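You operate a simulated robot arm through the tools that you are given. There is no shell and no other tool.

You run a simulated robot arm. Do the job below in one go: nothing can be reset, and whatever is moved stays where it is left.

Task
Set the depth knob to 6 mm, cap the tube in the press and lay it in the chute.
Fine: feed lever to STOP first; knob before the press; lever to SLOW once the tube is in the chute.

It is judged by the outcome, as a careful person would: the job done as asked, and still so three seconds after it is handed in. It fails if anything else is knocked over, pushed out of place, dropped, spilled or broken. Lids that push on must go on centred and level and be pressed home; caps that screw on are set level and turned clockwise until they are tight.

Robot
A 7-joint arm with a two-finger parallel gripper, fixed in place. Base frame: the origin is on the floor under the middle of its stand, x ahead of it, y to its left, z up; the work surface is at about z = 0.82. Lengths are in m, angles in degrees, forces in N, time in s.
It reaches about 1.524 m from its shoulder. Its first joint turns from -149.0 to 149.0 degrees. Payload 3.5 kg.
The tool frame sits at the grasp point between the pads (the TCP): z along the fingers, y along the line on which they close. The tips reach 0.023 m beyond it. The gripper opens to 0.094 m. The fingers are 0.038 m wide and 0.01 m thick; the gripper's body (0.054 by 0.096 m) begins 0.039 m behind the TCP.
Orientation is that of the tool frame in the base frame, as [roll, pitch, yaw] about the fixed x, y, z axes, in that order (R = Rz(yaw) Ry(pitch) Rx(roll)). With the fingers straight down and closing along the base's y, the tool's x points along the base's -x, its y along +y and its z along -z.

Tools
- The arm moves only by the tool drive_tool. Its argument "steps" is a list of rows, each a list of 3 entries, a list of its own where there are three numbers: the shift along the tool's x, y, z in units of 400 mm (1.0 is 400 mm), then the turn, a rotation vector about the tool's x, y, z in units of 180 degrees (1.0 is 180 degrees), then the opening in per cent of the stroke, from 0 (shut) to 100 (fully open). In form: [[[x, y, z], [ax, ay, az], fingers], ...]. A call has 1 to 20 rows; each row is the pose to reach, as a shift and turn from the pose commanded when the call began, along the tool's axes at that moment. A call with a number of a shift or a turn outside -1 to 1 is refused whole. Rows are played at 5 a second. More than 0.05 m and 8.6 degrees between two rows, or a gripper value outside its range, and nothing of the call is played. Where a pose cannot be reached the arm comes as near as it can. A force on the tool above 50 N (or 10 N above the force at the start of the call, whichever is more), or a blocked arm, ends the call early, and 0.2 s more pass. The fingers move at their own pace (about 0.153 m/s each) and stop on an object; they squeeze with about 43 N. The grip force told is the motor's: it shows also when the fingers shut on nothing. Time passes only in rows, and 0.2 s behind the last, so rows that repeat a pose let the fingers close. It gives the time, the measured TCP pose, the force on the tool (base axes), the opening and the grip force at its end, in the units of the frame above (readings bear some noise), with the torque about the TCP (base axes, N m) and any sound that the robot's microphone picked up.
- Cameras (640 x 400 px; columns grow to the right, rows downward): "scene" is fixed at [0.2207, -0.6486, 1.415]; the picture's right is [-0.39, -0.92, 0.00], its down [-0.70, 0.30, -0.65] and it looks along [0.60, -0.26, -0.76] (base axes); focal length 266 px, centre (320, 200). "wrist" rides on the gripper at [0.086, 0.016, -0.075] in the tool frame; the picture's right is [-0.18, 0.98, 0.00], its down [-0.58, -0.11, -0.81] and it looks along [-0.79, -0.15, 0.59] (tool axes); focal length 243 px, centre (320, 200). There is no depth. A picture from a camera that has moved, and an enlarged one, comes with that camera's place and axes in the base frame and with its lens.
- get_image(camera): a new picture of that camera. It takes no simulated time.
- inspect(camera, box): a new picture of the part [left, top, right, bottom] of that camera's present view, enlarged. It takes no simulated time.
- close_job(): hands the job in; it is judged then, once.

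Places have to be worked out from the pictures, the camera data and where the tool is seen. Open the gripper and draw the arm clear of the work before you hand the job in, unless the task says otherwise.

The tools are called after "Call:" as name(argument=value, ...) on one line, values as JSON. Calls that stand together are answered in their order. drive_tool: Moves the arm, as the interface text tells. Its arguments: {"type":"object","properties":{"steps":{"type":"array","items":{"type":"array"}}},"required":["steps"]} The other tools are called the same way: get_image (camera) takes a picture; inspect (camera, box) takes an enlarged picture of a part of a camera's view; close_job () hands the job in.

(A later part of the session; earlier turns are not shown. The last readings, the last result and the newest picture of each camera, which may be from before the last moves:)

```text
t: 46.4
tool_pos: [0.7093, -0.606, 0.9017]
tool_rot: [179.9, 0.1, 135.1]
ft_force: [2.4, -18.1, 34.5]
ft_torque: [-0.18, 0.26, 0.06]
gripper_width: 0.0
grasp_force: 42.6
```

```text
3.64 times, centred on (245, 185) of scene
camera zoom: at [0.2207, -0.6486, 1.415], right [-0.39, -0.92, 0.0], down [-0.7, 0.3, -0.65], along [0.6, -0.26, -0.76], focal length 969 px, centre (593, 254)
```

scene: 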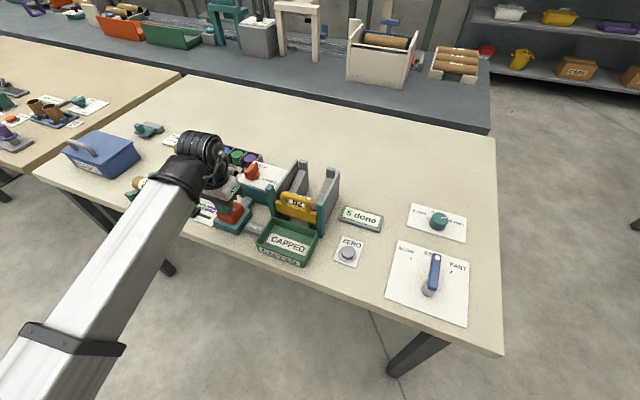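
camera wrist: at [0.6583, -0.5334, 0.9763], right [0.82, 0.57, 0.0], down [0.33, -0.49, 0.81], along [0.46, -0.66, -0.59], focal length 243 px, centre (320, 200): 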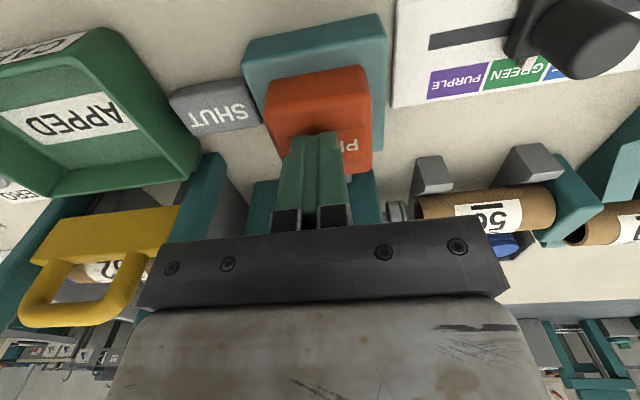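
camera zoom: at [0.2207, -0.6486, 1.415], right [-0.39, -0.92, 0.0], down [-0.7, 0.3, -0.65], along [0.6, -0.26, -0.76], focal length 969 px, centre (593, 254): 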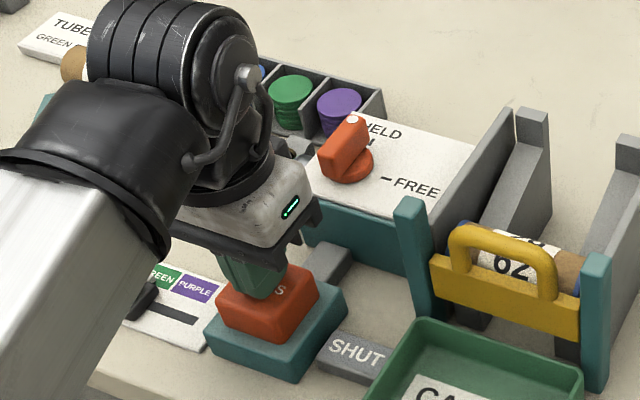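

Held at about 35 N for two seconds with no stroke, so something interlocks the press. I'll withdraw and survey the whole bench again, including the unexplained teal/grey item at the left.

Call:
drive_tool(steps=[[[0, 0, -0.03], [0, 0, 0], 0], [[0, 0, -0.12], [0, 0, 0], 0], [[0, 0, -0.22], [0, 0, 0], 0], [[0, 0, -0.32], [0, 0, 0], 30], [[0.1, 0, -0.38], [0, 0, 0], 30], [[0.2, 0, -0.42], [0, 0, 0], 30], [[0.3, 0.03, -0.45], [0, 0, 0], 30], [[0.4, 0.06, -0.48], [0, 0, 0], 30]])

Call:
get_image(camera="wrist")

Call:
get_image(camera="scene")

```text
t: 48.2
tool_pos: [0.62, -0.4913, 1.0906]
tool_rot: [-180.0, 1.0, 135.5]
ft_force: [4.7, -1.7, -9.4]
ft_torque: [-0.53, -0.27, -0.18]
gripper_width: 0.0281
grasp_force: 0.1
stopped in row 8: the force on the tool passed its limit at 74 N (the readings are from after the stop); the commanded pose is now the measured one
```

```text
taken
camera wrist: at [0.5678, -0.4193, 1.1636], right [0.82, 0.57, 0.0], down [0.33, -0.48, 0.82], along [0.47, -0.67, -0.58], focal length 243 px, centre (320, 200)
```

wrist: 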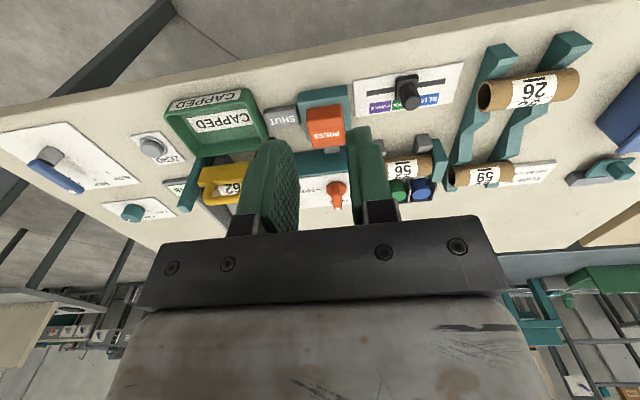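

```text
taken
```

scene: 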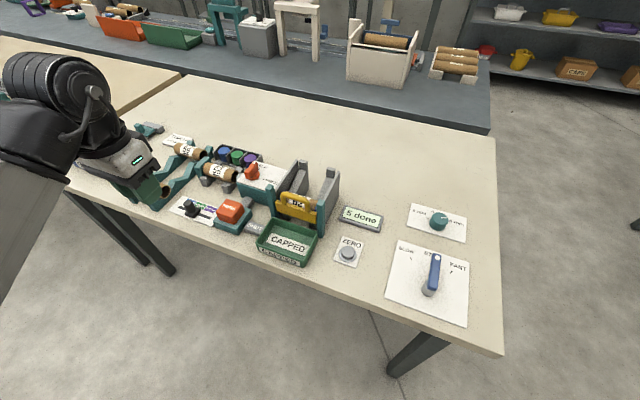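

The arm ran into something while folding back in front of the bench (likely its own link), nothing on the bench. I'll move gently back toward the bench, and meanwhile the scene view is clear for inspection.

Call:
drive_tool(steps=[[[-0.05, 0, 0], [0, 0, 0], 30], [[-0.12, 0, 0], [0, 0, 0], 30], [[-0.2, 0, 0], [0, 0, 0], 30]])

Call:
inspect(camera="scene", box=[120, 110, 220, 180])

Call:
inspect(camera="scene", box=[190, 140, 280, 200])

Call:
inspect(camera="wrist", box=[440, 0, 640, 220])

```text
t: 49.0
tool_pos: [0.6753, -0.5477, 1.0911]
tool_rot: [-180.0, 0.6, 135.4]
ft_force: [-0.1, 0.3, 0.6]
ft_torque: [0.01, -0.01, -0.01]
gripper_width: 0.0284
grasp_force: 0.0
```

```text
5.71 times, centred on (170, 145) of scene
camera zoom: at [0.2207, -0.6486, 1.415], right [-0.39, -0.92, 0.0], down [-0.7, 0.3, -0.65], along [0.6, -0.26, -0.76], focal length 1523 px, centre (1177, 514)
```

zoom: 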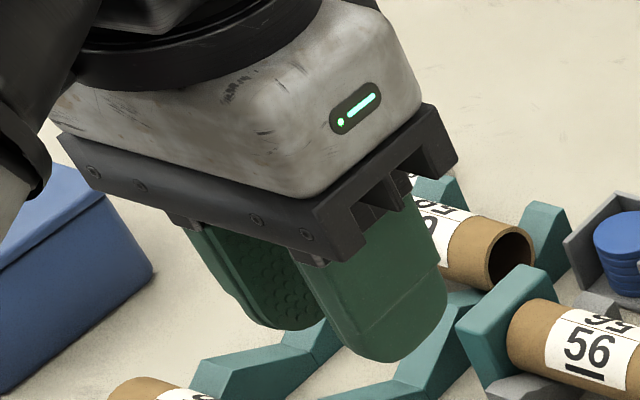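

```text
6.67 times, centred on (235, 170) of scene
camera zoom: at [0.2207, -0.6486, 1.415], right [-0.39, -0.92, 0.0], down [-0.7, 0.3, -0.65], along [0.6, -0.26, -0.76], focal length 1777 px, centre (887, 400)
```

zoom: 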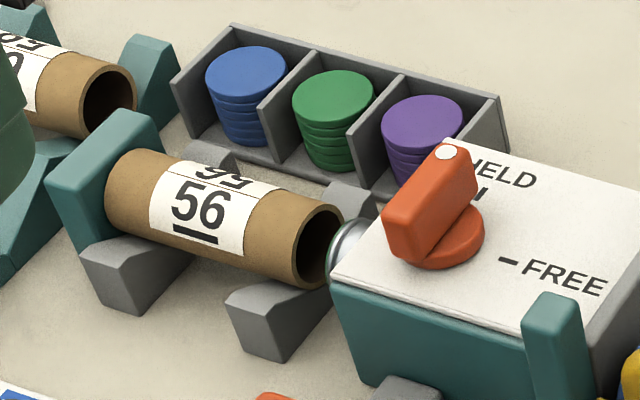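

```text
1.82 times, centred on (540, 110) of wrist
camera zoom: at [0.6248, -0.4753, 1.1648], right [0.82, 0.57, 0.0], down [0.33, -0.48, 0.81], along [0.47, -0.67, -0.58], focal length 441 px, centre (-80, 364)
```

zoom: 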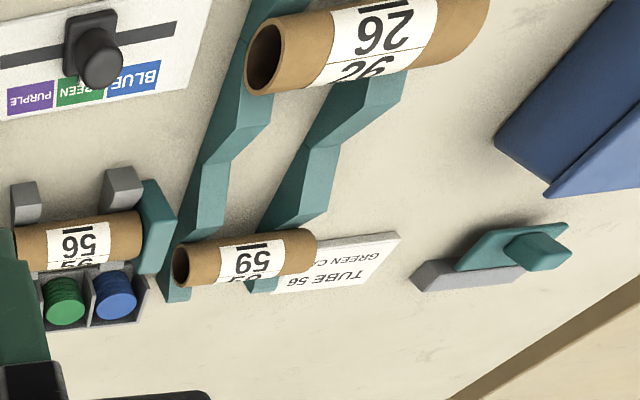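

From the cleared view everything seems set, so I want to confirm the clamp handle's angle precisely. I'll move the camera nearly straight above the handle (levelling the tool as I go).

Call:
drive_tool(steps=[[[-0.1, -0.008, 0.01], [0, 0.0033, 0.0022], 30], [[-0.2, -0.016, 0.02], [0, 0.0033, 0.0022], 30], [[-0.3, -0.024, 0.04], [0, 0.0033, 0.0022], 30], [[-0.4, -0.032, 0.06], [0, 0.0033, 0.0022], 30], [[-0.513, -0.04, 0.1], [0, 0.0033, 0.0022], 30]])

Call:
get_image(camera="wrist")

Call:
inspect(camera="wrist", box=[240, 0, 400, 110])

```text
t: 50.2
tool_pos: [0.8122, -0.705, 1.0519]
tool_rot: [180.0, 0.1, 135.1]
ft_force: [0.0, -1.0, -0.9]
ft_torque: [0.0, -0.06, 0.0]
gripper_width: 0.0282
grasp_force: 0.0
```

```text
taken
camera wrist: at [0.7617, -0.6312, 1.1271], right [0.82, 0.57, 0.0], down [0.33, -0.49, 0.81], along [0.46, -0.67, -0.59], focal length 243 px, centre (320, 200)
```

wrist: 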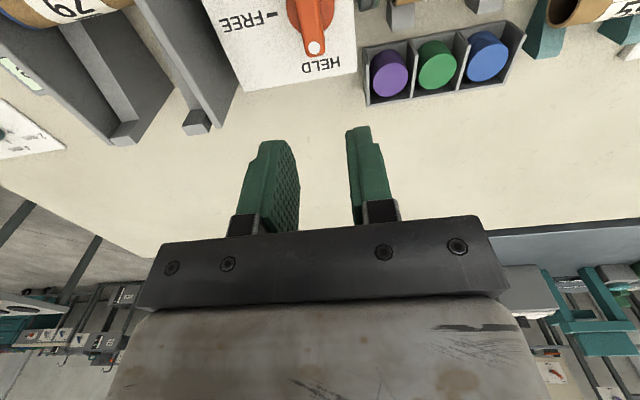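

```text
3.64 times, centred on (320, 55) of wrist
camera zoom: at [0.7617, -0.6312, 1.1271], right [0.82, 0.57, 0.0], down [0.33, -0.49, 0.81], along [0.46, -0.67, -0.59], focal length 882 px, centre (320, 727)
```

zoom: 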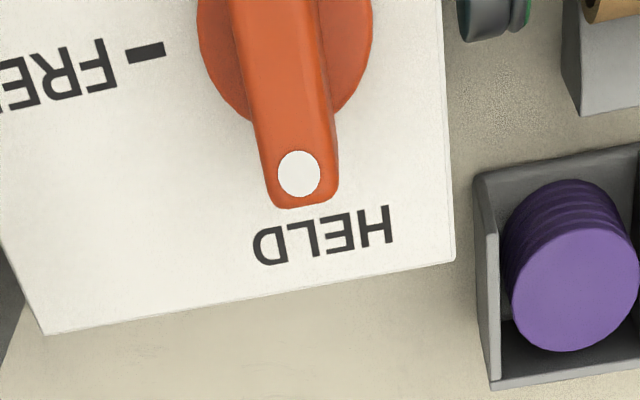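

The handle is on HELD within 2–3°. Before trying the button again I want a close, low look at the ram, tube end and stop for anything unseated, so I'll enlarge those from here.

Call:
inspect(camera="wrist", box=[350, 0, 640, 110])

Call:
inspect(camera="scene", box=[195, 150, 250, 195])

Call:
inspect(camera="scene", box=[335, 195, 390, 240])

Call:
inspect(camera="scene", box=[160, 180, 240, 240])

```text
2.21 times, centred on (495, 55) of wrist
camera zoom: at [0.7617, -0.6312, 1.1271], right [0.82, 0.57, 0.0], down [0.33, -0.49, 0.81], along [0.46, -0.67, -0.59], focal length 535 px, centre (-66, 520)
```

zoom: 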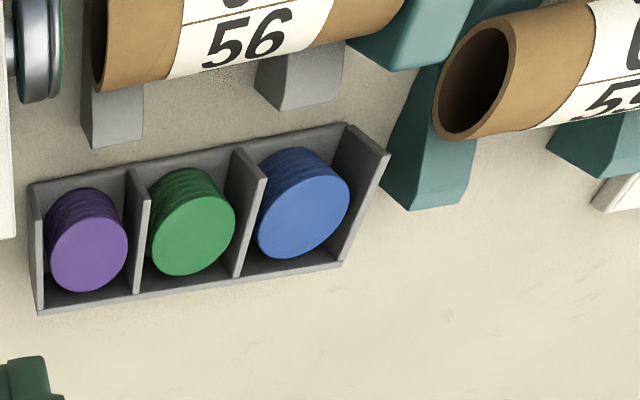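

```text
8.89 times, centred on (222, 172) of scene
camera zoom: at [0.2207, -0.6486, 1.415], right [-0.39, -0.92, 0.0], down [-0.7, 0.3, -0.65], along [0.6, -0.26, -0.76], focal length 2369 px, centre (1187, 444)
```

zoom: 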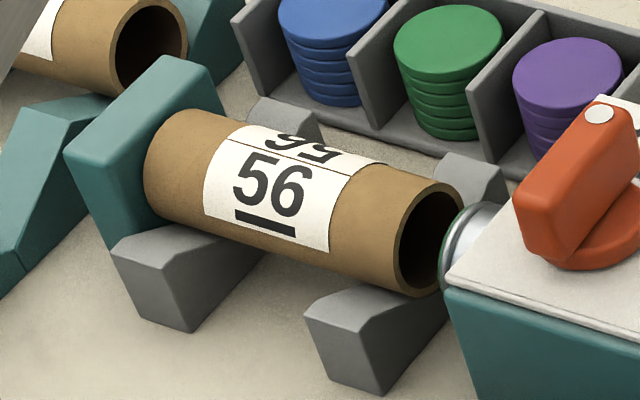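

```text
8.89 times, centred on (362, 218) of scene
camera zoom: at [0.2207, -0.6486, 1.415], right [-0.39, -0.92, 0.0], down [-0.7, 0.3, -0.65], along [0.6, -0.26, -0.76], focal length 2369 px, centre (-58, 44)
```

zoom: 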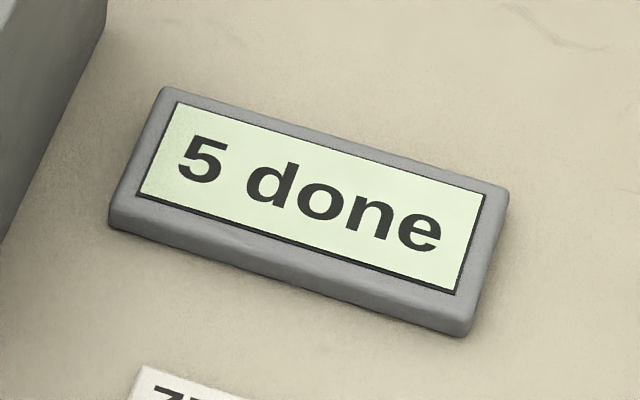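

```text
6.67 times, centred on (200, 210) of scene
camera zoom: at [0.2207, -0.6486, 1.415], right [-0.39, -0.92, 0.0], down [-0.7, 0.3, -0.65], along [0.6, -0.26, -0.76], focal length 1777 px, centre (1120, 133)
```

zoom: 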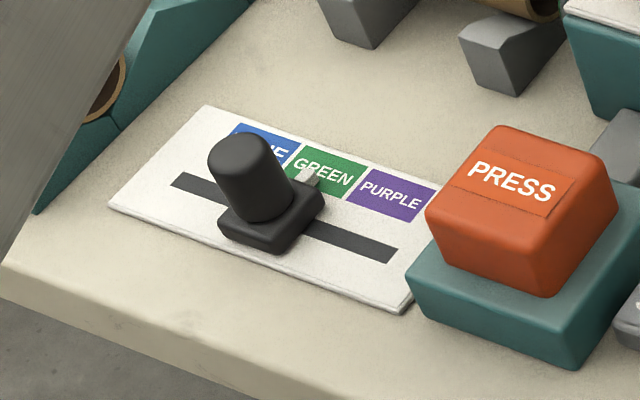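

Everything around the press looks in order; the only deviation I can find is the clamp handle being about 2–3° short of HELD. I'll go back to it and turn it gently up to its mark/stop.

Call:
drive_tool(steps=[[[0.033, -0.003, 0.06], [0, 0, 0.007], 45], [[0.0655, -0.005, 0.13], [0, 0, 0.0139], 45], [[0.0655, -0.005, 0.21], [0, 0, 0.0139], 45], [[0.0655, -0.005, 0.26], [0, 0, 0.0139], 45], [[0.0655, -0.005, 0.29], [0, 0, 0.0139], 45], [[0.0655, -0.005, 0.29], [0, 0, 0.0139], 0], [[0.0655, -0.005, 0.29], [0, 0, 0.0139], 0], [[0.0655, -0.005, 0.29], [0, 0, 0.0139], 0]])

```text
t: 52.0
tool_pos: [0.7912, -0.6866, 0.9375]
tool_rot: [-180.0, 0.1, 132.6]
ft_force: [-5.9, -1.4, -6.8]
ft_torque: [-0.27, -0.08, 0.05]
gripper_width: 0.0161
grasp_force: 44.8
```

Gripped with small force. I'll turn it a further 5° counter-clockwise and read the torque.

Call:
drive_tool(steps=[[[0, 0, 0], [0, 0, -0.008], 0], [[0, 0, 0], [0, 0, -0.016], 0], [[0, 0, 0], [0, 0, -0.024], 0], [[0, 0, 0], [0, 0, -0.028], 0], [[0, 0, 0], [0, 0, -0.028], 0]])

```text
t: 53.2
tool_pos: [0.7913, -0.6874, 0.9379]
tool_rot: [180.0, 0.1, 137.6]
ft_force: [-9.5, -3.7, -9.8]
ft_torque: [-0.09, 0.2, -2.03]
gripper_width: 0.017
grasp_force: 45.0
```

A firm stop now resists (2 N·m), so the handle is at its HELD end. I'll release, rise and check, then press again.

Call:
drive_tool(steps=[[[0, 0, 0], [0, 0, 0.008], 0], [[0, 0, 0], [0, 0, 0.0139], 45], [[0, 0, 0], [0, 0, 0.0139], 45], [[0, 0, -0.08], [0, 0, 0.0139], 45], [[0, 0, -0.17], [0, 0, 0.0139], 45], [[-0.06, 0, -0.27], [0, 0, 0.0139], 45]])

Call:
inspect(camera="wrist", box=[240, 0, 400, 110])

Call:
inspect(camera="scene", box=[190, 140, 290, 200])

```text
t: 54.6
tool_pos: [0.8074, -0.7038, 1.0458]
tool_rot: [-179.9, 0.1, 135.3]
ft_force: [0.2, 0.4, 0.2]
ft_torque: [0.0, 0.05, -0.03]
gripper_width: 0.0422
grasp_force: 0.0
```

```text
3.64 times, centred on (320, 55) of wrist
camera zoom: at [0.757, -0.6302, 1.1201], right [0.82, 0.57, 0.0], down [0.33, -0.49, 0.81], along [0.46, -0.66, -0.59], focal length 882 px, centre (320, 727)
```

zoom: 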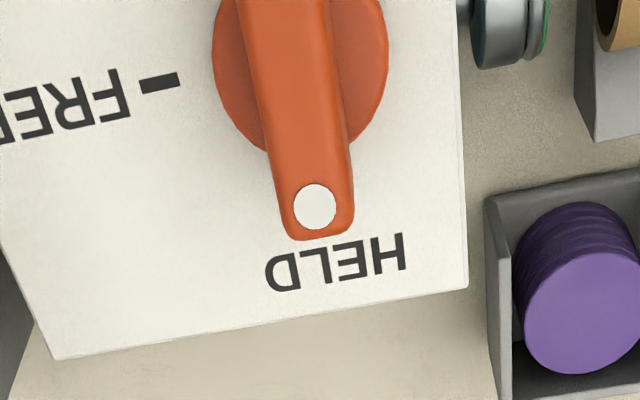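

```text
6.40 times, centred on (240, 170) of scene
camera zoom: at [0.2207, -0.6486, 1.415], right [-0.39, -0.92, 0.0], down [-0.7, 0.3, -0.65], along [0.6, -0.26, -0.76], focal length 1706 px, centre (832, 392)
```

zoom: 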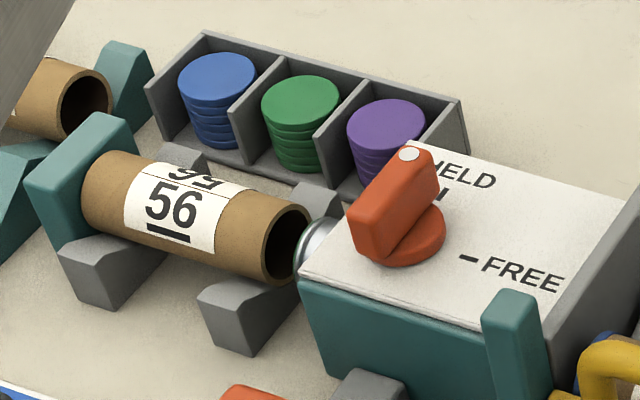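

The handle is at its HELD stop. To learn whether the clamp really holds the tube (which I must grasp later anyway), I'll move over tube 56's middle, near (0.869, -0.603), at yaw 45.

Call:
drive_tool(steps=[[[0.006, 0.024, -0.02], [0, 0, 0.0418], 75], [[0.011, 0.048, -0.04], [0, 0, 0.0836], 75], [[0.017, 0.072, -0.04], [0, 0, 0.1254], 75], [[0.023, 0.096, -0.04], [0, 0, 0.1672], 75], [[0.028, 0.12, -0.04], [0, 0, 0.209], 75], [[0.034, 0.144, -0.04], [0, 0, 0.2508], 75], [[0.039, 0.168, -0.04], [0, 0, 0.2926], 75], [[0.045, 0.192, -0.04], [0, 0, 0.3344], 75], [[0.051, 0.216, -0.04], [0, 0, 0.3762], 75], [[0.056, 0.239, -0.04], [0, 0, 0.418], 75], [[0.062, 0.263, -0.04], [0, 0, 0.4598], 75], [[0.0676, 0.2873, -0.04], [0, 0, 0.5017], 75]])

Call:
get_image(camera="wrist")

Call:
inspect(camera="wrist", box=[210, 0, 430, 140])

```text
t: 57.2
tool_pos: [0.8713, -0.6019, 1.0623]
tool_rot: [179.8, -0.1, 44.7]
ft_force: [-2.1, 0.1, 0.2]
ft_torque: [-0.01, 0.01, 0.02]
gripper_width: 0.0703
grasp_force: 0.1
```

```text
taken
camera wrist: at [0.9437, -0.5524, 1.1368], right [0.56, -0.83, 0.0], down [-0.49, -0.33, 0.81], along [-0.67, -0.45, -0.59], focal length 243 px, centre (320, 200)
```

wrist: 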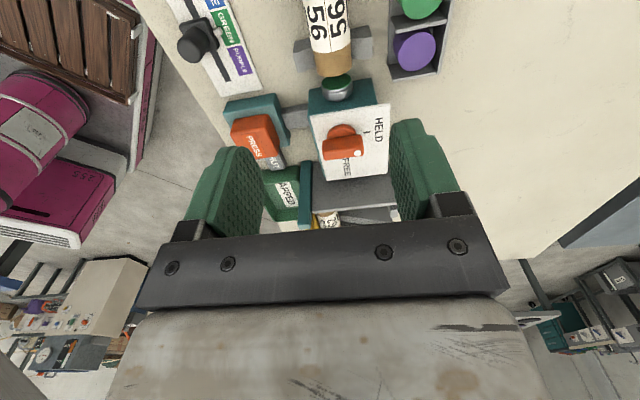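

```text
2.86 times, centred on (320, 70) of wrist
camera zoom: at [0.9437, -0.5524, 1.1368], right [0.56, -0.83, 0.0], down [-0.49, -0.33, 0.81], along [-0.67, -0.45, -0.59], focal length 693 px, centre (320, 571)
```

zoom: 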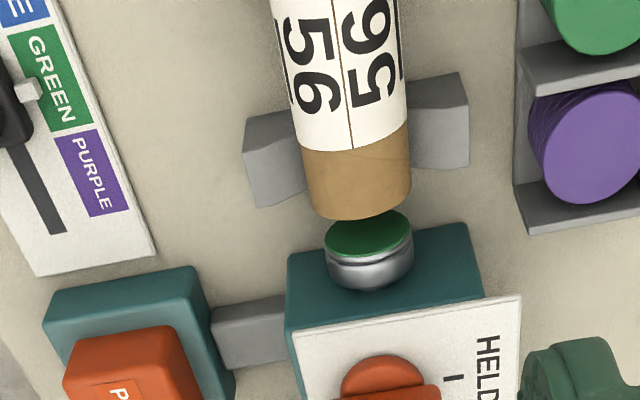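

This new angle shows the handle and the HELD mark together; the bar looks a bit rotated relative to the mark. I'll enlarge it.

Call:
inspect(camera="wrist", box=[300, 100, 400, 190])

Call:
inspect(camera="scene", box=[240, 150, 290, 190])

```text
4.44 times, centred on (350, 145) of wrist
camera zoom: at [0.9437, -0.5524, 1.1368], right [0.56, -0.83, 0.0], down [-0.49, -0.33, 0.81], along [-0.67, -0.45, -0.59], focal length 1078 px, centre (187, 444)
```

zoom: 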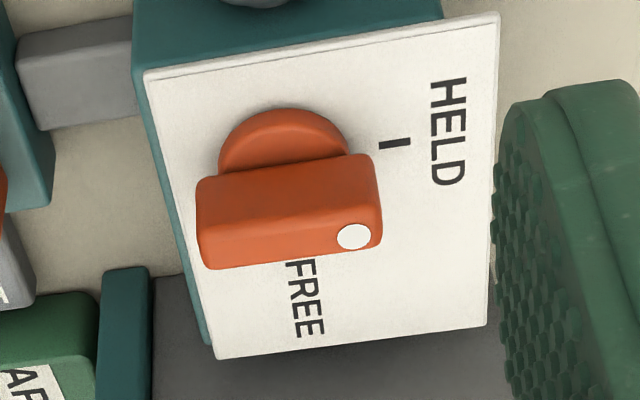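

```text
10.00 times, centred on (265, 170) of scene
camera zoom: at [0.2207, -0.6486, 1.415], right [-0.39, -0.92, 0.0], down [-0.7, 0.3, -0.65], along [0.6, -0.26, -0.76], focal length 2665 px, centre (870, 500)
```

zoom: 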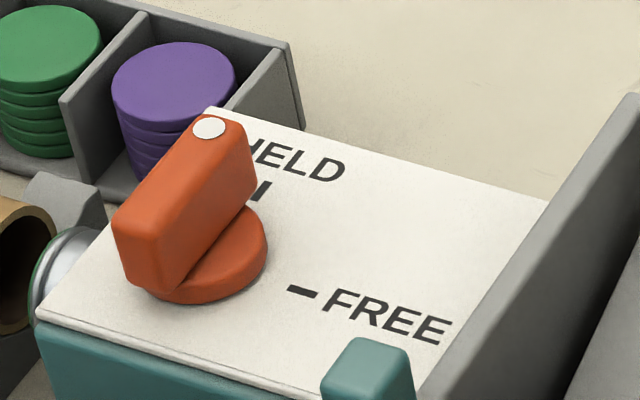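

The bar is parallel to the plate edge, so HELD is exact. I'll come down over tube 56 between the cradle arms, stopping just above, and check the finger clearances.

Call:
drive_tool(steps=[[[-0.003, 0.008, 0.1], [0, 0, 0], 75], [[-0.003, 0.008, 0.2], [0, 0, 0], 75], [[-0.003, 0.008, 0.3], [0, 0, 0], 75], [[-0.003, 0.008, 0.36], [0, 0, 0], 75]])

Call:
get_image(camera="wrist")

Call:
inspect(camera="scene", box=[170, 130, 270, 210])

```text
t: 58.2
tool_pos: [0.8725, -0.606, 0.9169]
tool_rot: [179.7, -0.1, 44.9]
ft_force: [0.2, -0.4, 0.2]
ft_torque: [-0.01, 0.03, 0.03]
gripper_width: 0.0705
grasp_force: 0.1
```

```text
taken
camera wrist: at [0.945, -0.5564, 0.9917], right [0.56, -0.83, 0.0], down [-0.49, -0.33, 0.81], along [-0.66, -0.46, -0.59], focal length 243 px, centre (320, 200)
```

wrist: 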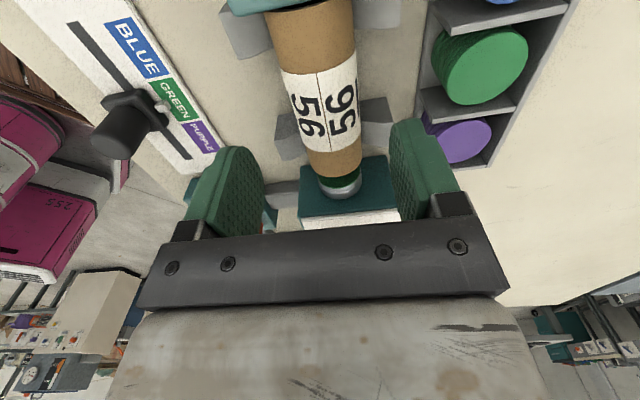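

```text
5.00 times, centred on (220, 170) of scene
camera zoom: at [0.2207, -0.6486, 1.415], right [-0.39, -0.92, 0.0], down [-0.7, 0.3, -0.65], along [0.6, -0.26, -0.76], focal length 1333 px, centre (820, 350)
```

zoom: 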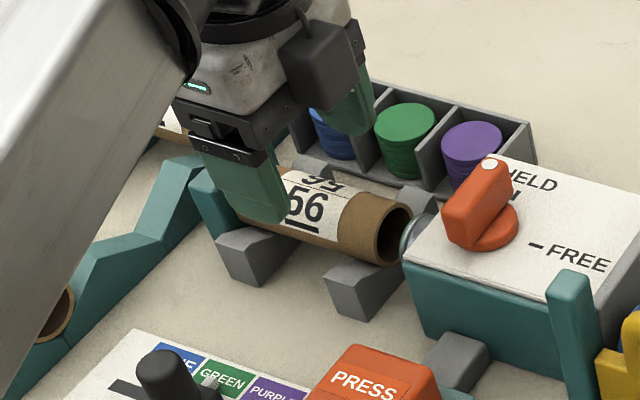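

The fingers fit between the cradle arms with a few millimetres each side. I'll lower to z ≈ 0.866 with a narrower opening and look again before closing.

Call:
drive_tool(steps=[[[0.002, 0, 0], [0, 0, 0], 62], [[0.002, 0, 0.05], [0, 0, 0], 62], [[0.002, 0, 0.09], [0, 0, 0], 62], [[0.002, 0, 0.127], [0, 0, 0], 62]])

Call:
get_image(camera="wrist")

Call:
inspect(camera="scene", box=[170, 130, 270, 210])

```text
t: 59.2
tool_pos: [0.8739, -0.6044, 0.8663]
tool_rot: [179.9, 0.0, 44.8]
ft_force: [-0.9, -0.4, -0.2]
ft_torque: [-0.04, 0.01, -0.03]
gripper_width: 0.0579
grasp_force: 0.1
```

```text
taken
camera wrist: at [0.9459, -0.5558, 0.9417], right [0.56, -0.83, 0.0], down [-0.49, -0.33, 0.81], along [-0.67, -0.45, -0.59], focal length 243 px, centre (320, 200)
```

wrist: 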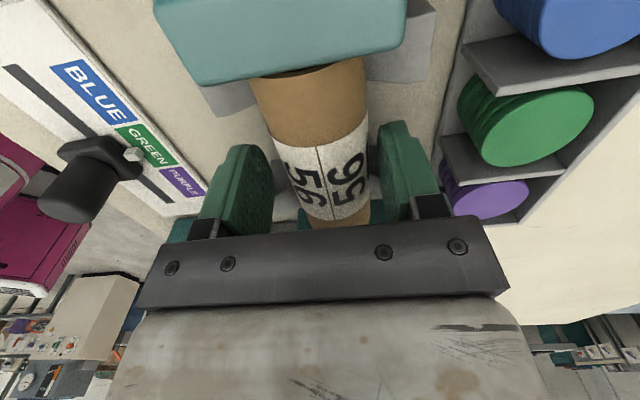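

```text
5.00 times, centred on (220, 170) of scene
camera zoom: at [0.2207, -0.6486, 1.415], right [-0.39, -0.92, 0.0], down [-0.7, 0.3, -0.65], along [0.6, -0.26, -0.76], focal length 1333 px, centre (820, 350)
```

zoom: 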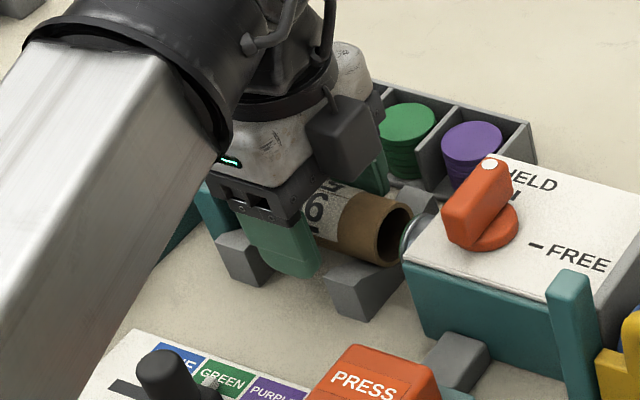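

The tube sits centred between the fingers. There may be a gap between the tube's left end and the teal stop, so I'll enlarge that.

Call:
inspect(camera="wrist", box=[220, 40, 420, 160])

Call:
inspect(camera="wrist", box=[40, 100, 220, 220])

```text
3.20 times, centred on (320, 100) of wrist
camera zoom: at [0.9459, -0.5558, 0.9417], right [0.56, -0.83, 0.0], down [-0.49, -0.33, 0.81], along [-0.67, -0.45, -0.59], focal length 776 px, centre (320, 520)
```

zoom: 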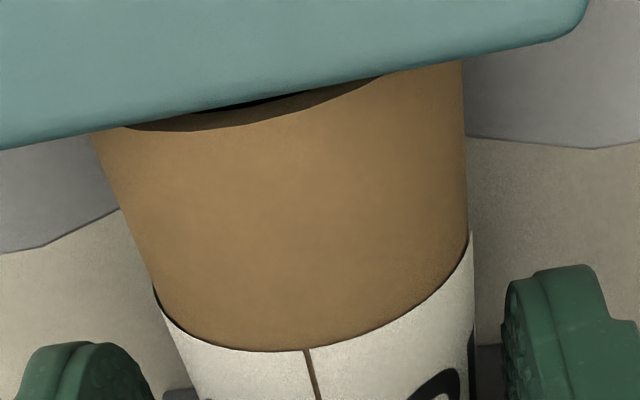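

```text
3.33 times, centred on (130, 160) of wrist
camera zoom: at [0.9459, -0.5558, 0.9417], right [0.56, -0.83, 0.0], down [-0.49, -0.33, 0.81], along [-0.67, -0.45, -0.59], focal length 809 px, centre (953, 333)
```

zoom: 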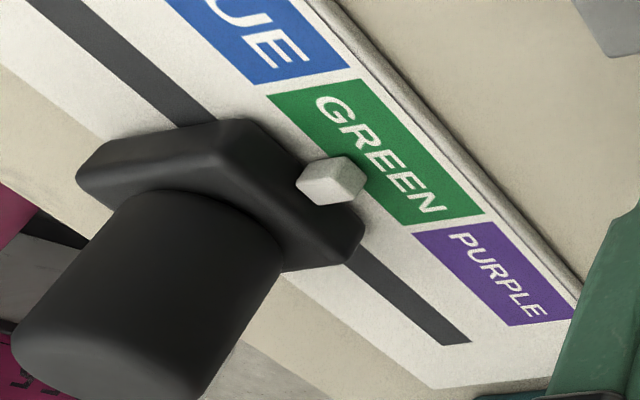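

There is a gap of roughly 5 mm between the tube end and the stop. Now I'll close on the tube and see how it reacts.

Call:
drive_tool(steps=[[[0, 0, 0], [0, 0, 0], 50], [[0, 0, 0], [0, 0, 0], 30], [[0, 0, 0], [0, 0, 0], 30]])

```text
t: 60.0
tool_pos: [0.8743, -0.6058, 0.867]
tool_rot: [179.8, 0.0, 44.9]
ft_force: [-0.1, 0.4, -0.4]
ft_torque: [0.01, -0.03, 0.0]
gripper_width: 0.0376
grasp_force: 43.0
```

Gripped at 0.0376 m with no side load. Now a 2 mm lift to feel whether the clamp really holds the tube.

Call:
drive_tool(steps=[[[0, 0, -0.0025], [0, 0, 0], 30], [[0, 0, -0.005], [0, 0, 0], 30]])

```text
t: 60.6
tool_pos: [0.875, -0.6047, 0.869]
tool_rot: [179.8, 0.1, 44.9]
ft_force: [0.3, 0.9, 0.0]
ft_torque: [-0.01, -0.02, 0.02]
gripper_width: 0.0378
grasp_force: 43.0
```

The tube lifted without any resistance, so HELD is not physically gripping it, and by triangulation the tube is flush with the stop. I'll set it back down exactly, release, and rise.

Call:
drive_tool(steps=[[[0, 0, 0.0025], [0, 0, 0], 30], [[0, 0, 0.005], [0, 0, 0], 30], [[0, 0, 0.005], [0, 0, 0], 62], [[0, 0, 0.005], [0, 0, 0], 62], [[0, 0, -0.06], [0, 0, 0], 62], [[0, 0, -0.16], [0, 0, 0], 62], [[0, 0, -0.26], [0, 0, 0], 62], [[0, 0, -0.36], [0, 0, 0], 62]])

Call:
get_image(camera="wrist")

Call:
inspect(camera="scene", box=[190, 140, 290, 200])

```text
t: 62.4
tool_pos: [0.8741, -0.6065, 1.0133]
tool_rot: [179.8, 0.0, 44.9]
ft_force: [0.2, -0.3, -0.3]
ft_torque: [0.01, 0.02, 0.04]
gripper_width: 0.0582
grasp_force: 0.0
```

```text
taken
camera wrist: at [0.9457, -0.5563, 1.0878], right [0.56, -0.83, 0.0], down [-0.49, -0.33, 0.81], along [-0.67, -0.45, -0.59], focal length 243 px, centre (320, 200)
```

wrist: 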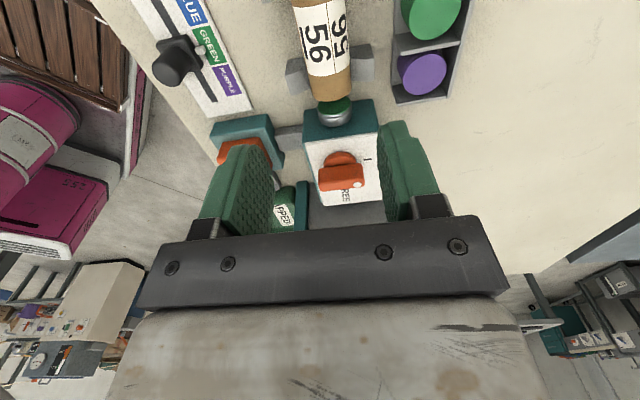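

```text
6.40 times, centred on (240, 170) of scene
camera zoom: at [0.2207, -0.6486, 1.415], right [-0.39, -0.92, 0.0], down [-0.7, 0.3, -0.65], along [0.6, -0.26, -0.76], focal length 1706 px, centre (832, 392)
```

zoom: 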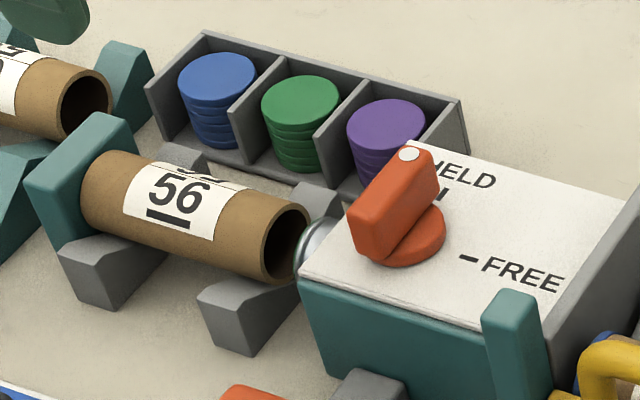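

The tube is back in place, loose in the cradle. Since the handle has since been turned fully to its HELD stop, I'll press the button once more before changing anything else.

Call:
drive_tool(steps=[[[-0.06, -0.06, 0], [0, 0, 0], 0], [[-0.12, -0.12, 0], [0, 0, 0], 0], [[-0.18, -0.18, 0], [0, 0, 0], 0], [[-0.24, -0.241, 0], [0, 0, 0], 0], [[-0.2986, -0.302, 0], [0, 0, 0], 0], [[-0.2986, -0.302, 0.08], [0, 0, 0], 0], [[-0.2986, -0.302, 0.16], [0, 0, 0], 0], [[-0.2986, -0.302, 0.23], [0, 0, 0], 0], [[-0.2986, -0.302, 0.256], [0, 0, 0], 0]])

Call:
get_image(camera="wrist")

```text
t: 64.4
tool_pos: [0.7037, -0.603, 0.9111]
tool_rot: [179.8, 0.0, 44.9]
ft_force: [0.4, -0.9, -0.2]
ft_torque: [-0.02, 0.03, 0.0]
gripper_width: 0.0002
grasp_force: 42.9
```

```text
taken
camera wrist: at [0.7761, -0.5535, 0.9854], right [0.56, -0.83, 0.0], down [-0.49, -0.33, 0.81], along [-0.67, -0.46, -0.59], focal length 243 px, centre (320, 200)
```

wrist: 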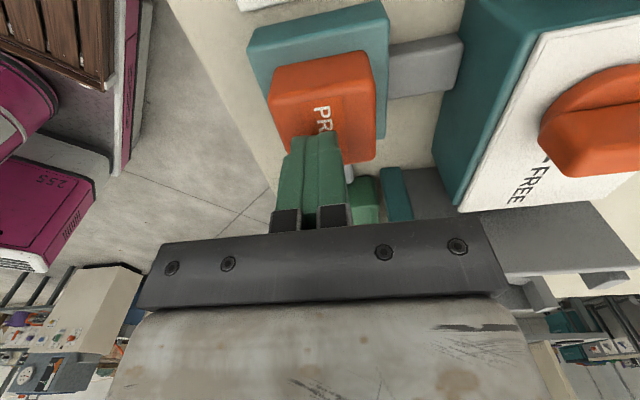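

Tips are above the button centre. Pressing down to the stop with a brief hold.

Call:
drive_tool(steps=[[[0, 0, 0.008], [0, 0, 0], 0], [[0, 0, 0.015], [0, 0, 0], 0], [[0, 0, 0.021], [0, 0, 0], 0], [[0, 0, 0.025], [0, 0, 0], 0], [[0, 0, 0.025], [0, 0, 0], 0], [[0, 0, 0.024], [0, 0, 0], 0], [[0, 0, 0.023], [0, 0, 0], 0]])

Call:
get_image(camera="wrist")

Call:
inspect(camera="scene", box=[190, 140, 290, 240])

```text
t: 66.0
tool_pos: [0.7037, -0.6027, 0.9026]
tool_rot: [179.8, 0.0, 44.9]
ft_force: [-3.9, 3.3, 12.9]
ft_torque: [0.04, 0.21, 0.01]
gripper_width: 0.0
grasp_force: 42.6
```

```text
taken
camera wrist: at [0.7756, -0.5535, 0.9767], right [0.56, -0.83, 0.0], down [-0.49, -0.33, 0.81], along [-0.67, -0.45, -0.59], focal length 243 px, centre (320, 200)
```

wrist: 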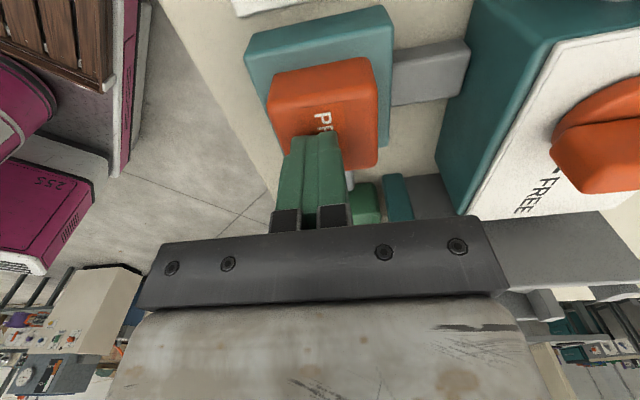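

```text
4.00 times, centred on (240, 190) of scene
camera zoom: at [0.2207, -0.6486, 1.415], right [-0.39, -0.92, 0.0], down [-0.7, 0.3, -0.65], along [0.6, -0.26, -0.76], focal length 1066 px, centre (640, 240)
```

zoom: 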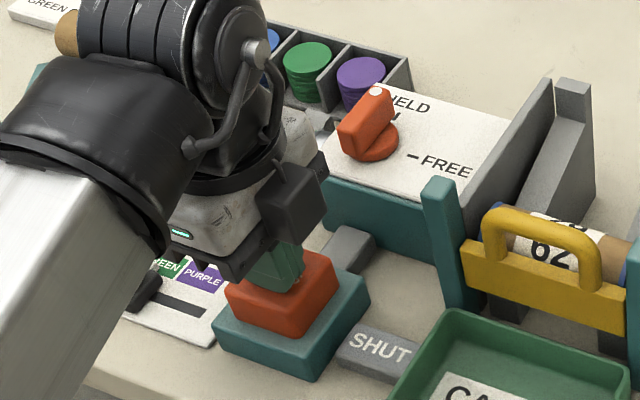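

Now I'll rise straight up and look at the tube end.

Call:
drive_tool(steps=[[[0, 0, -0.05], [0, 0, 0], 0], [[0, 0, -0.15], [0, 0, 0], 0], [[0, 0, -0.25], [0, 0, 0], 0], [[0.1, 0, -0.28], [0, 0, 0], 0], [[0.2, 0.04, -0.28], [0, 0, 0], 0], [[0.28, 0.1, -0.28], [0, 0, 0], 0]])

Call:
get_image(camera="wrist")

Call:
inspect(camera="wrist", box=[240, 0, 440, 150])

Call:
inspect(camera="scene", box=[190, 140, 290, 240])

```text
t: 67.4
tool_pos: [0.8139, -0.5541, 1.011]
tool_rot: [179.8, 0.1, 44.8]
ft_force: [0.0, 0.0, 0.2]
ft_torque: [0.02, -0.01, 0.02]
gripper_width: 0.0
grasp_force: 42.2
```

```text
taken
camera wrist: at [0.8853, -0.5046, 1.0863], right [0.56, -0.83, 0.0], down [-0.49, -0.33, 0.81], along [-0.67, -0.45, -0.59], focal length 243 px, centre (320, 200)
```

wrist: 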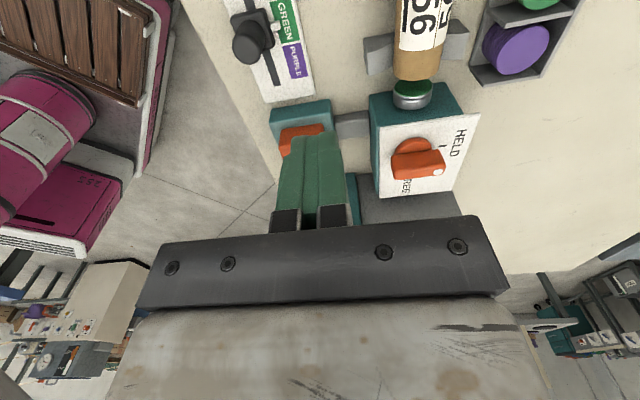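

```text
2.67 times, centred on (340, 75) of wrist
camera zoom: at [0.8853, -0.5046, 1.0863], right [0.56, -0.83, 0.0], down [-0.49, -0.33, 0.81], along [-0.67, -0.45, -0.59], focal length 647 px, centre (267, 533)
```

zoom: 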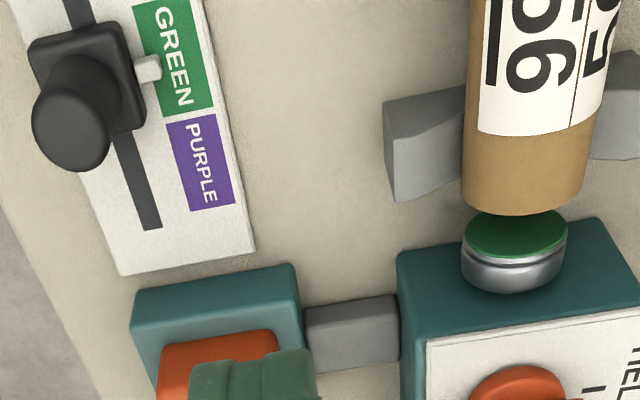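

```text
4.00 times, centred on (240, 190) of scene
camera zoom: at [0.2207, -0.6486, 1.415], right [-0.39, -0.92, 0.0], down [-0.7, 0.3, -0.65], along [0.6, -0.26, -0.76], focal length 1066 px, centre (640, 240)
```

zoom: 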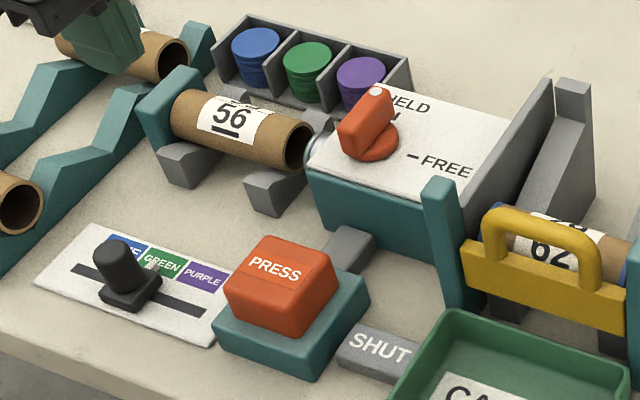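

The press still does nothing with HELD set, and HELD does not grip the tube. So the switch more likely locks the ram: in FREE (as found) the ram can move. Pressing with it FREE is the reasonable next test; I'll return the handle to FREE, first moving over it at yaw 135.

Call:
drive_tool(steps=[[[-0.023, 0.016, -0.03], [0, 0, -0.0418], 45], [[-0.046, 0.033, -0.03], [0, 0, -0.0835], 45], [[-0.068, 0.049, -0.03], [0, 0, -0.1253], 45], [[-0.091, 0.065, -0.03], [0, 0, -0.167], 45], [[-0.114, 0.082, -0.03], [0, 0, -0.2088], 45], [[-0.137, 0.098, -0.03], [0, 0, -0.2506], 45], [[-0.16, 0.115, -0.03], [0, 0, -0.2923], 45], [[-0.183, 0.131, -0.03], [0, 0, -0.3341], 45], [[-0.205, 0.147, -0.03], [0, 0, -0.3758], 45], [[-0.228, 0.164, -0.03], [0, 0, -0.4176], 45], [[-0.251, 0.18, -0.03], [0, 0, -0.4593], 45], [[-0.2738, 0.1963, -0.03], [0, 0, -0.5011], 45], [[-0.2738, 0.1963, 0.06], [0, 0, -0.5011], 45], [[-0.2738, 0.1963, 0.11], [0, 0, -0.5011], 45]])

Call:
get_image(camera="wrist")

```text
t: 70.4
tool_pos: [0.7898, -0.6852, 0.9717]
tool_rot: [180.0, 0.2, 135.1]
ft_force: [-0.3, -0.1, 0.7]
ft_torque: [0.04, 0.01, -0.02]
gripper_width: 0.0425
grasp_force: 0.1
```

```text
taken
camera wrist: at [0.7392, -0.6129, 1.045], right [0.82, 0.57, 0.0], down [0.33, -0.49, 0.81], along [0.46, -0.67, -0.59], focal length 243 px, centre (320, 200)
```

wrist: 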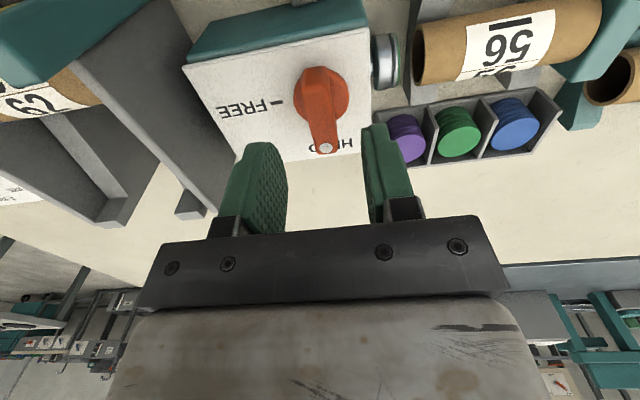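

The bar lies between the fingers. I'll go down, close and turn it clockwise 45° first.

Call:
drive_tool(steps=[[[-0.008, 0, 0.045], [0, 0, 0], 45], [[-0.008, 0, 0.0855], [0, 0, 0], 45], [[-0.008, 0, 0.0855], [0, 0, 0], 0], [[-0.008, 0, 0.0855], [0, 0, 0], 0], [[-0.008, 0, 0.0855], [0, 0, 0.0417], 0], [[-0.008, 0, 0.0855], [0, 0, 0.0833], 0], [[-0.008, 0, 0.0855], [0, 0, 0.125], 0], [[-0.008, 0, 0.0855], [0, 0, 0.1667], 0], [[-0.008, 0, 0.0855], [0, 0, 0.2083], 0], [[-0.008, 0, 0.0855], [0, 0, 0.25], 0]])

```text
t: 72.6
tool_pos: [0.7929, -0.6872, 0.9353]
tool_rot: [179.7, 0.1, 89.9]
ft_force: [16.2, 10.2, 8.3]
ft_torque: [-0.89, -0.18, 0.06]
gripper_width: 0.0157
grasp_force: 45.2
```

Moderate forces only. Completing the turn to FREE.

Call:
drive_tool(steps=[[[0, 0.004, 0], [0, 0, 0.0417], 0], [[0, 0.004, 0], [0, 0, 0.0833], 0], [[0, 0.004, 0], [0, 0, 0.125], 0], [[0, 0.004, 0], [0, 0, 0.1667], 0], [[0, 0.004, 0], [0, 0, 0.2083], 0], [[0, 0.004, 0], [0, 0, 0.25], 0], [[0, 0.004, 0], [0, 0, 0.25], 0]])

```text
t: 74.2
tool_pos: [0.7953, -0.6867, 0.9362]
tool_rot: [179.7, 0.0, 45.0]
ft_force: [33.1, 8.8, 21.9]
ft_torque: [-0.41, 0.11, 0.04]
gripper_width: 0.0161
grasp_force: 45.3
```

At yaw 45 again. I'll release, rise and verify the handle points at FREE.

Call:
drive_tool(steps=[[[0, 0, 0], [0, 0, 0], 45], [[0, 0, 0], [0, 0, 0], 45], [[0, 0, -0.08], [0, 0, 0], 45], [[0, 0, -0.17], [0, 0, 0], 45], [[0, 0, -0.25], [0, 0, 0], 45]])

Call:
get_image(camera="wrist")

Call:
inspect(camera="scene", box=[190, 140, 290, 240])

```text
t: 75.4
tool_pos: [0.7917, -0.6881, 1.036]
tool_rot: [179.8, -0.1, 45.0]
ft_force: [-0.7, -0.3, 0.1]
ft_torque: [0.01, 0.0, -0.03]
gripper_width: 0.0424
grasp_force: 0.0
```

```text
taken
camera wrist: at [0.8638, -0.6393, 1.11], right [0.57, -0.82, 0.0], down [-0.49, -0.33, 0.81], along [-0.66, -0.46, -0.59], focal length 243 px, centre (320, 200)
```

wrist: 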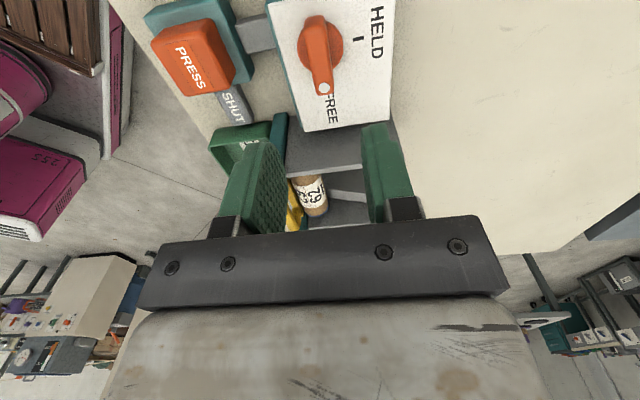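

```text
4.00 times, centred on (240, 190) of scene
camera zoom: at [0.2207, -0.6486, 1.415], right [-0.39, -0.92, 0.0], down [-0.7, 0.3, -0.65], along [0.6, -0.26, -0.76], focal length 1066 px, centre (640, 240)
```

zoom: 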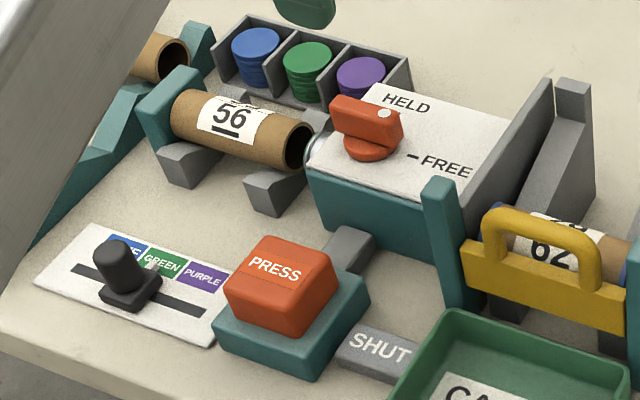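

The handle is back on FREE, as originally found. Now over to the button and press, watching the readings.

Call:
drive_tool(steps=[[[-0.002, -0.1, 0], [0, 0, 0], 0], [[-0.004, -0.2, 0], [0, 0, 0], 0], [[-0.007, -0.3024, 0], [0, 0, 0], 0], [[-0.007, -0.3024, 0.1], [0, 0, 0], 0], [[-0.007, -0.3024, 0.2], [0, 0, 0], 0], [[-0.007, -0.3024, 0.29], [0, 0, 0], 0], [[-0.007, -0.3024, 0.31], [0, 0, 0], 0]])

Call:
drive_tool(steps=[[[0, 0, 0.008], [0, 0, 0], 0], [[0, 0, 0.015], [0, 0, 0], 0], [[0, 0, 0.021], [0, 0, 0], 0], [[0, 0, 0.025], [0, 0, 0], 0], [[0, 0, 0.025], [0, 0, 0], 0], [[0, 0, 0.024], [0, 0, 0], 0]])

Call:
inspect(camera="scene", box=[190, 140, 290, 240])

```text
t: 77.0
tool_pos: [0.7058, -0.6037, 0.9112]
tool_rot: [179.9, 0.0, 45.1]
ft_force: [-0.3, 0.9, 0.5]
ft_torque: [0.01, -0.01, -0.03]
gripper_width: 0.0001
grasp_force: 42.7
```

```text
t: 78.4
tool_pos: [0.7065, -0.6043, 0.9027]
tool_rot: [179.9, 0.0, 45.1]
ft_force: [1.5, -2.3, 3.6]
ft_torque: [-0.06, 0.02, 0.02]
gripper_width: 0.0
grasp_force: 42.8
```

```text
4.00 times, centred on (240, 190) of scene
camera zoom: at [0.2207, -0.6486, 1.415], right [-0.39, -0.92, 0.0], down [-0.7, 0.3, -0.65], along [0.6, -0.26, -0.76], focal length 1066 px, centre (640, 240)
```

zoom: 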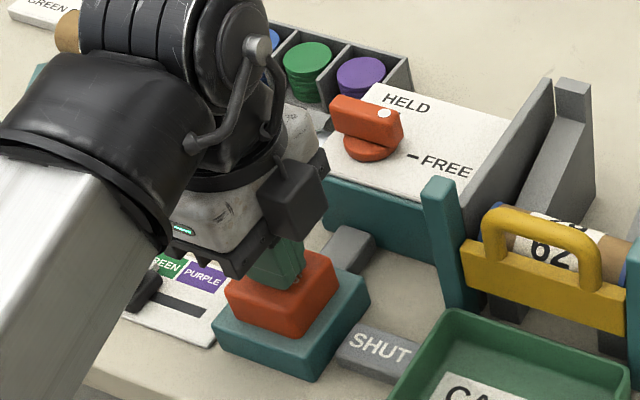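

3.6 N at 0.9027, nearly bottomed. I'll push a little further to its stop, then rise and look.

Call:
drive_tool(steps=[[[0, 0, 0.003], [0, 0, 0], 0], [[0, 0, 0.006], [0, 0, 0], 0], [[0, 0, 0.006], [0, 0, 0], 0]])

Call:
drive_tool(steps=[[[0, 0, -0.05], [0, 0, 0], 0], [[0, 0, -0.15], [0, 0, 0], 0], [[0, 0, -0.25], [0, 0, 0], 0], [[0.1, 0, -0.28], [0, 0, 0], 0], [[0.2, 0.04, -0.28], [0, 0, 0], 0], [[0.28, 0.1, -0.28], [0, 0, 0], 0]])

Call:
get_image(camera="wrist")

Call:
inspect(camera="scene", box=[190, 140, 290, 240])

```text
t: 79.2
tool_pos: [0.7059, -0.6036, 0.899]
tool_rot: [179.8, 0.0, 45.0]
ft_force: [-1.6, -3.2, 3.3]
ft_torque: [-0.06, 0.06, 0.02]
gripper_width: 0.0
grasp_force: 42.2
```

```text
t: 80.6
tool_pos: [0.8133, -0.554, 1.0113]
tool_rot: [179.8, -0.1, 45.0]
ft_force: [0.5, 0.4, 0.6]
ft_torque: [0.01, 0.01, 0.0]
gripper_width: 0.0
grasp_force: 41.3
```

```text
taken
camera wrist: at [0.8852, -0.5042, 1.0875], right [0.56, -0.83, 0.0], down [-0.49, -0.33, 0.81], along [-0.66, -0.46, -0.59], focal length 243 px, centre (320, 200)
```

wrist: 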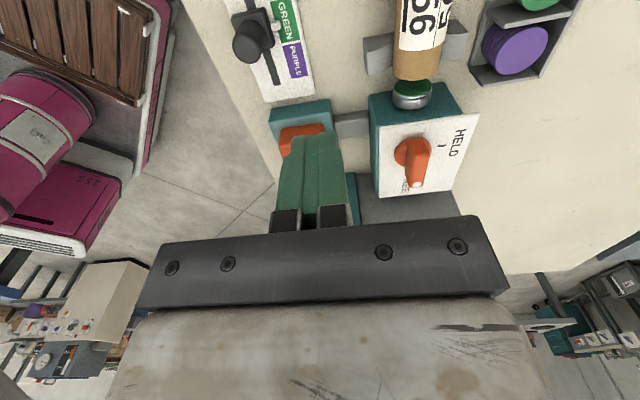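

```text
4.00 times, centred on (240, 190) of scene
camera zoom: at [0.2207, -0.6486, 1.415], right [-0.39, -0.92, 0.0], down [-0.7, 0.3, -0.65], along [0.6, -0.26, -0.76], focal length 1066 px, centre (640, 240)
```

zoom: 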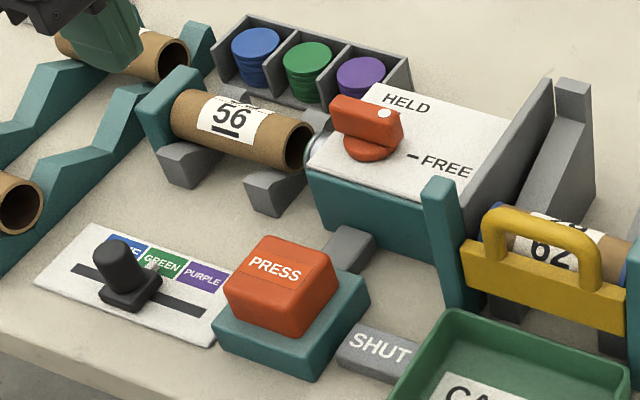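

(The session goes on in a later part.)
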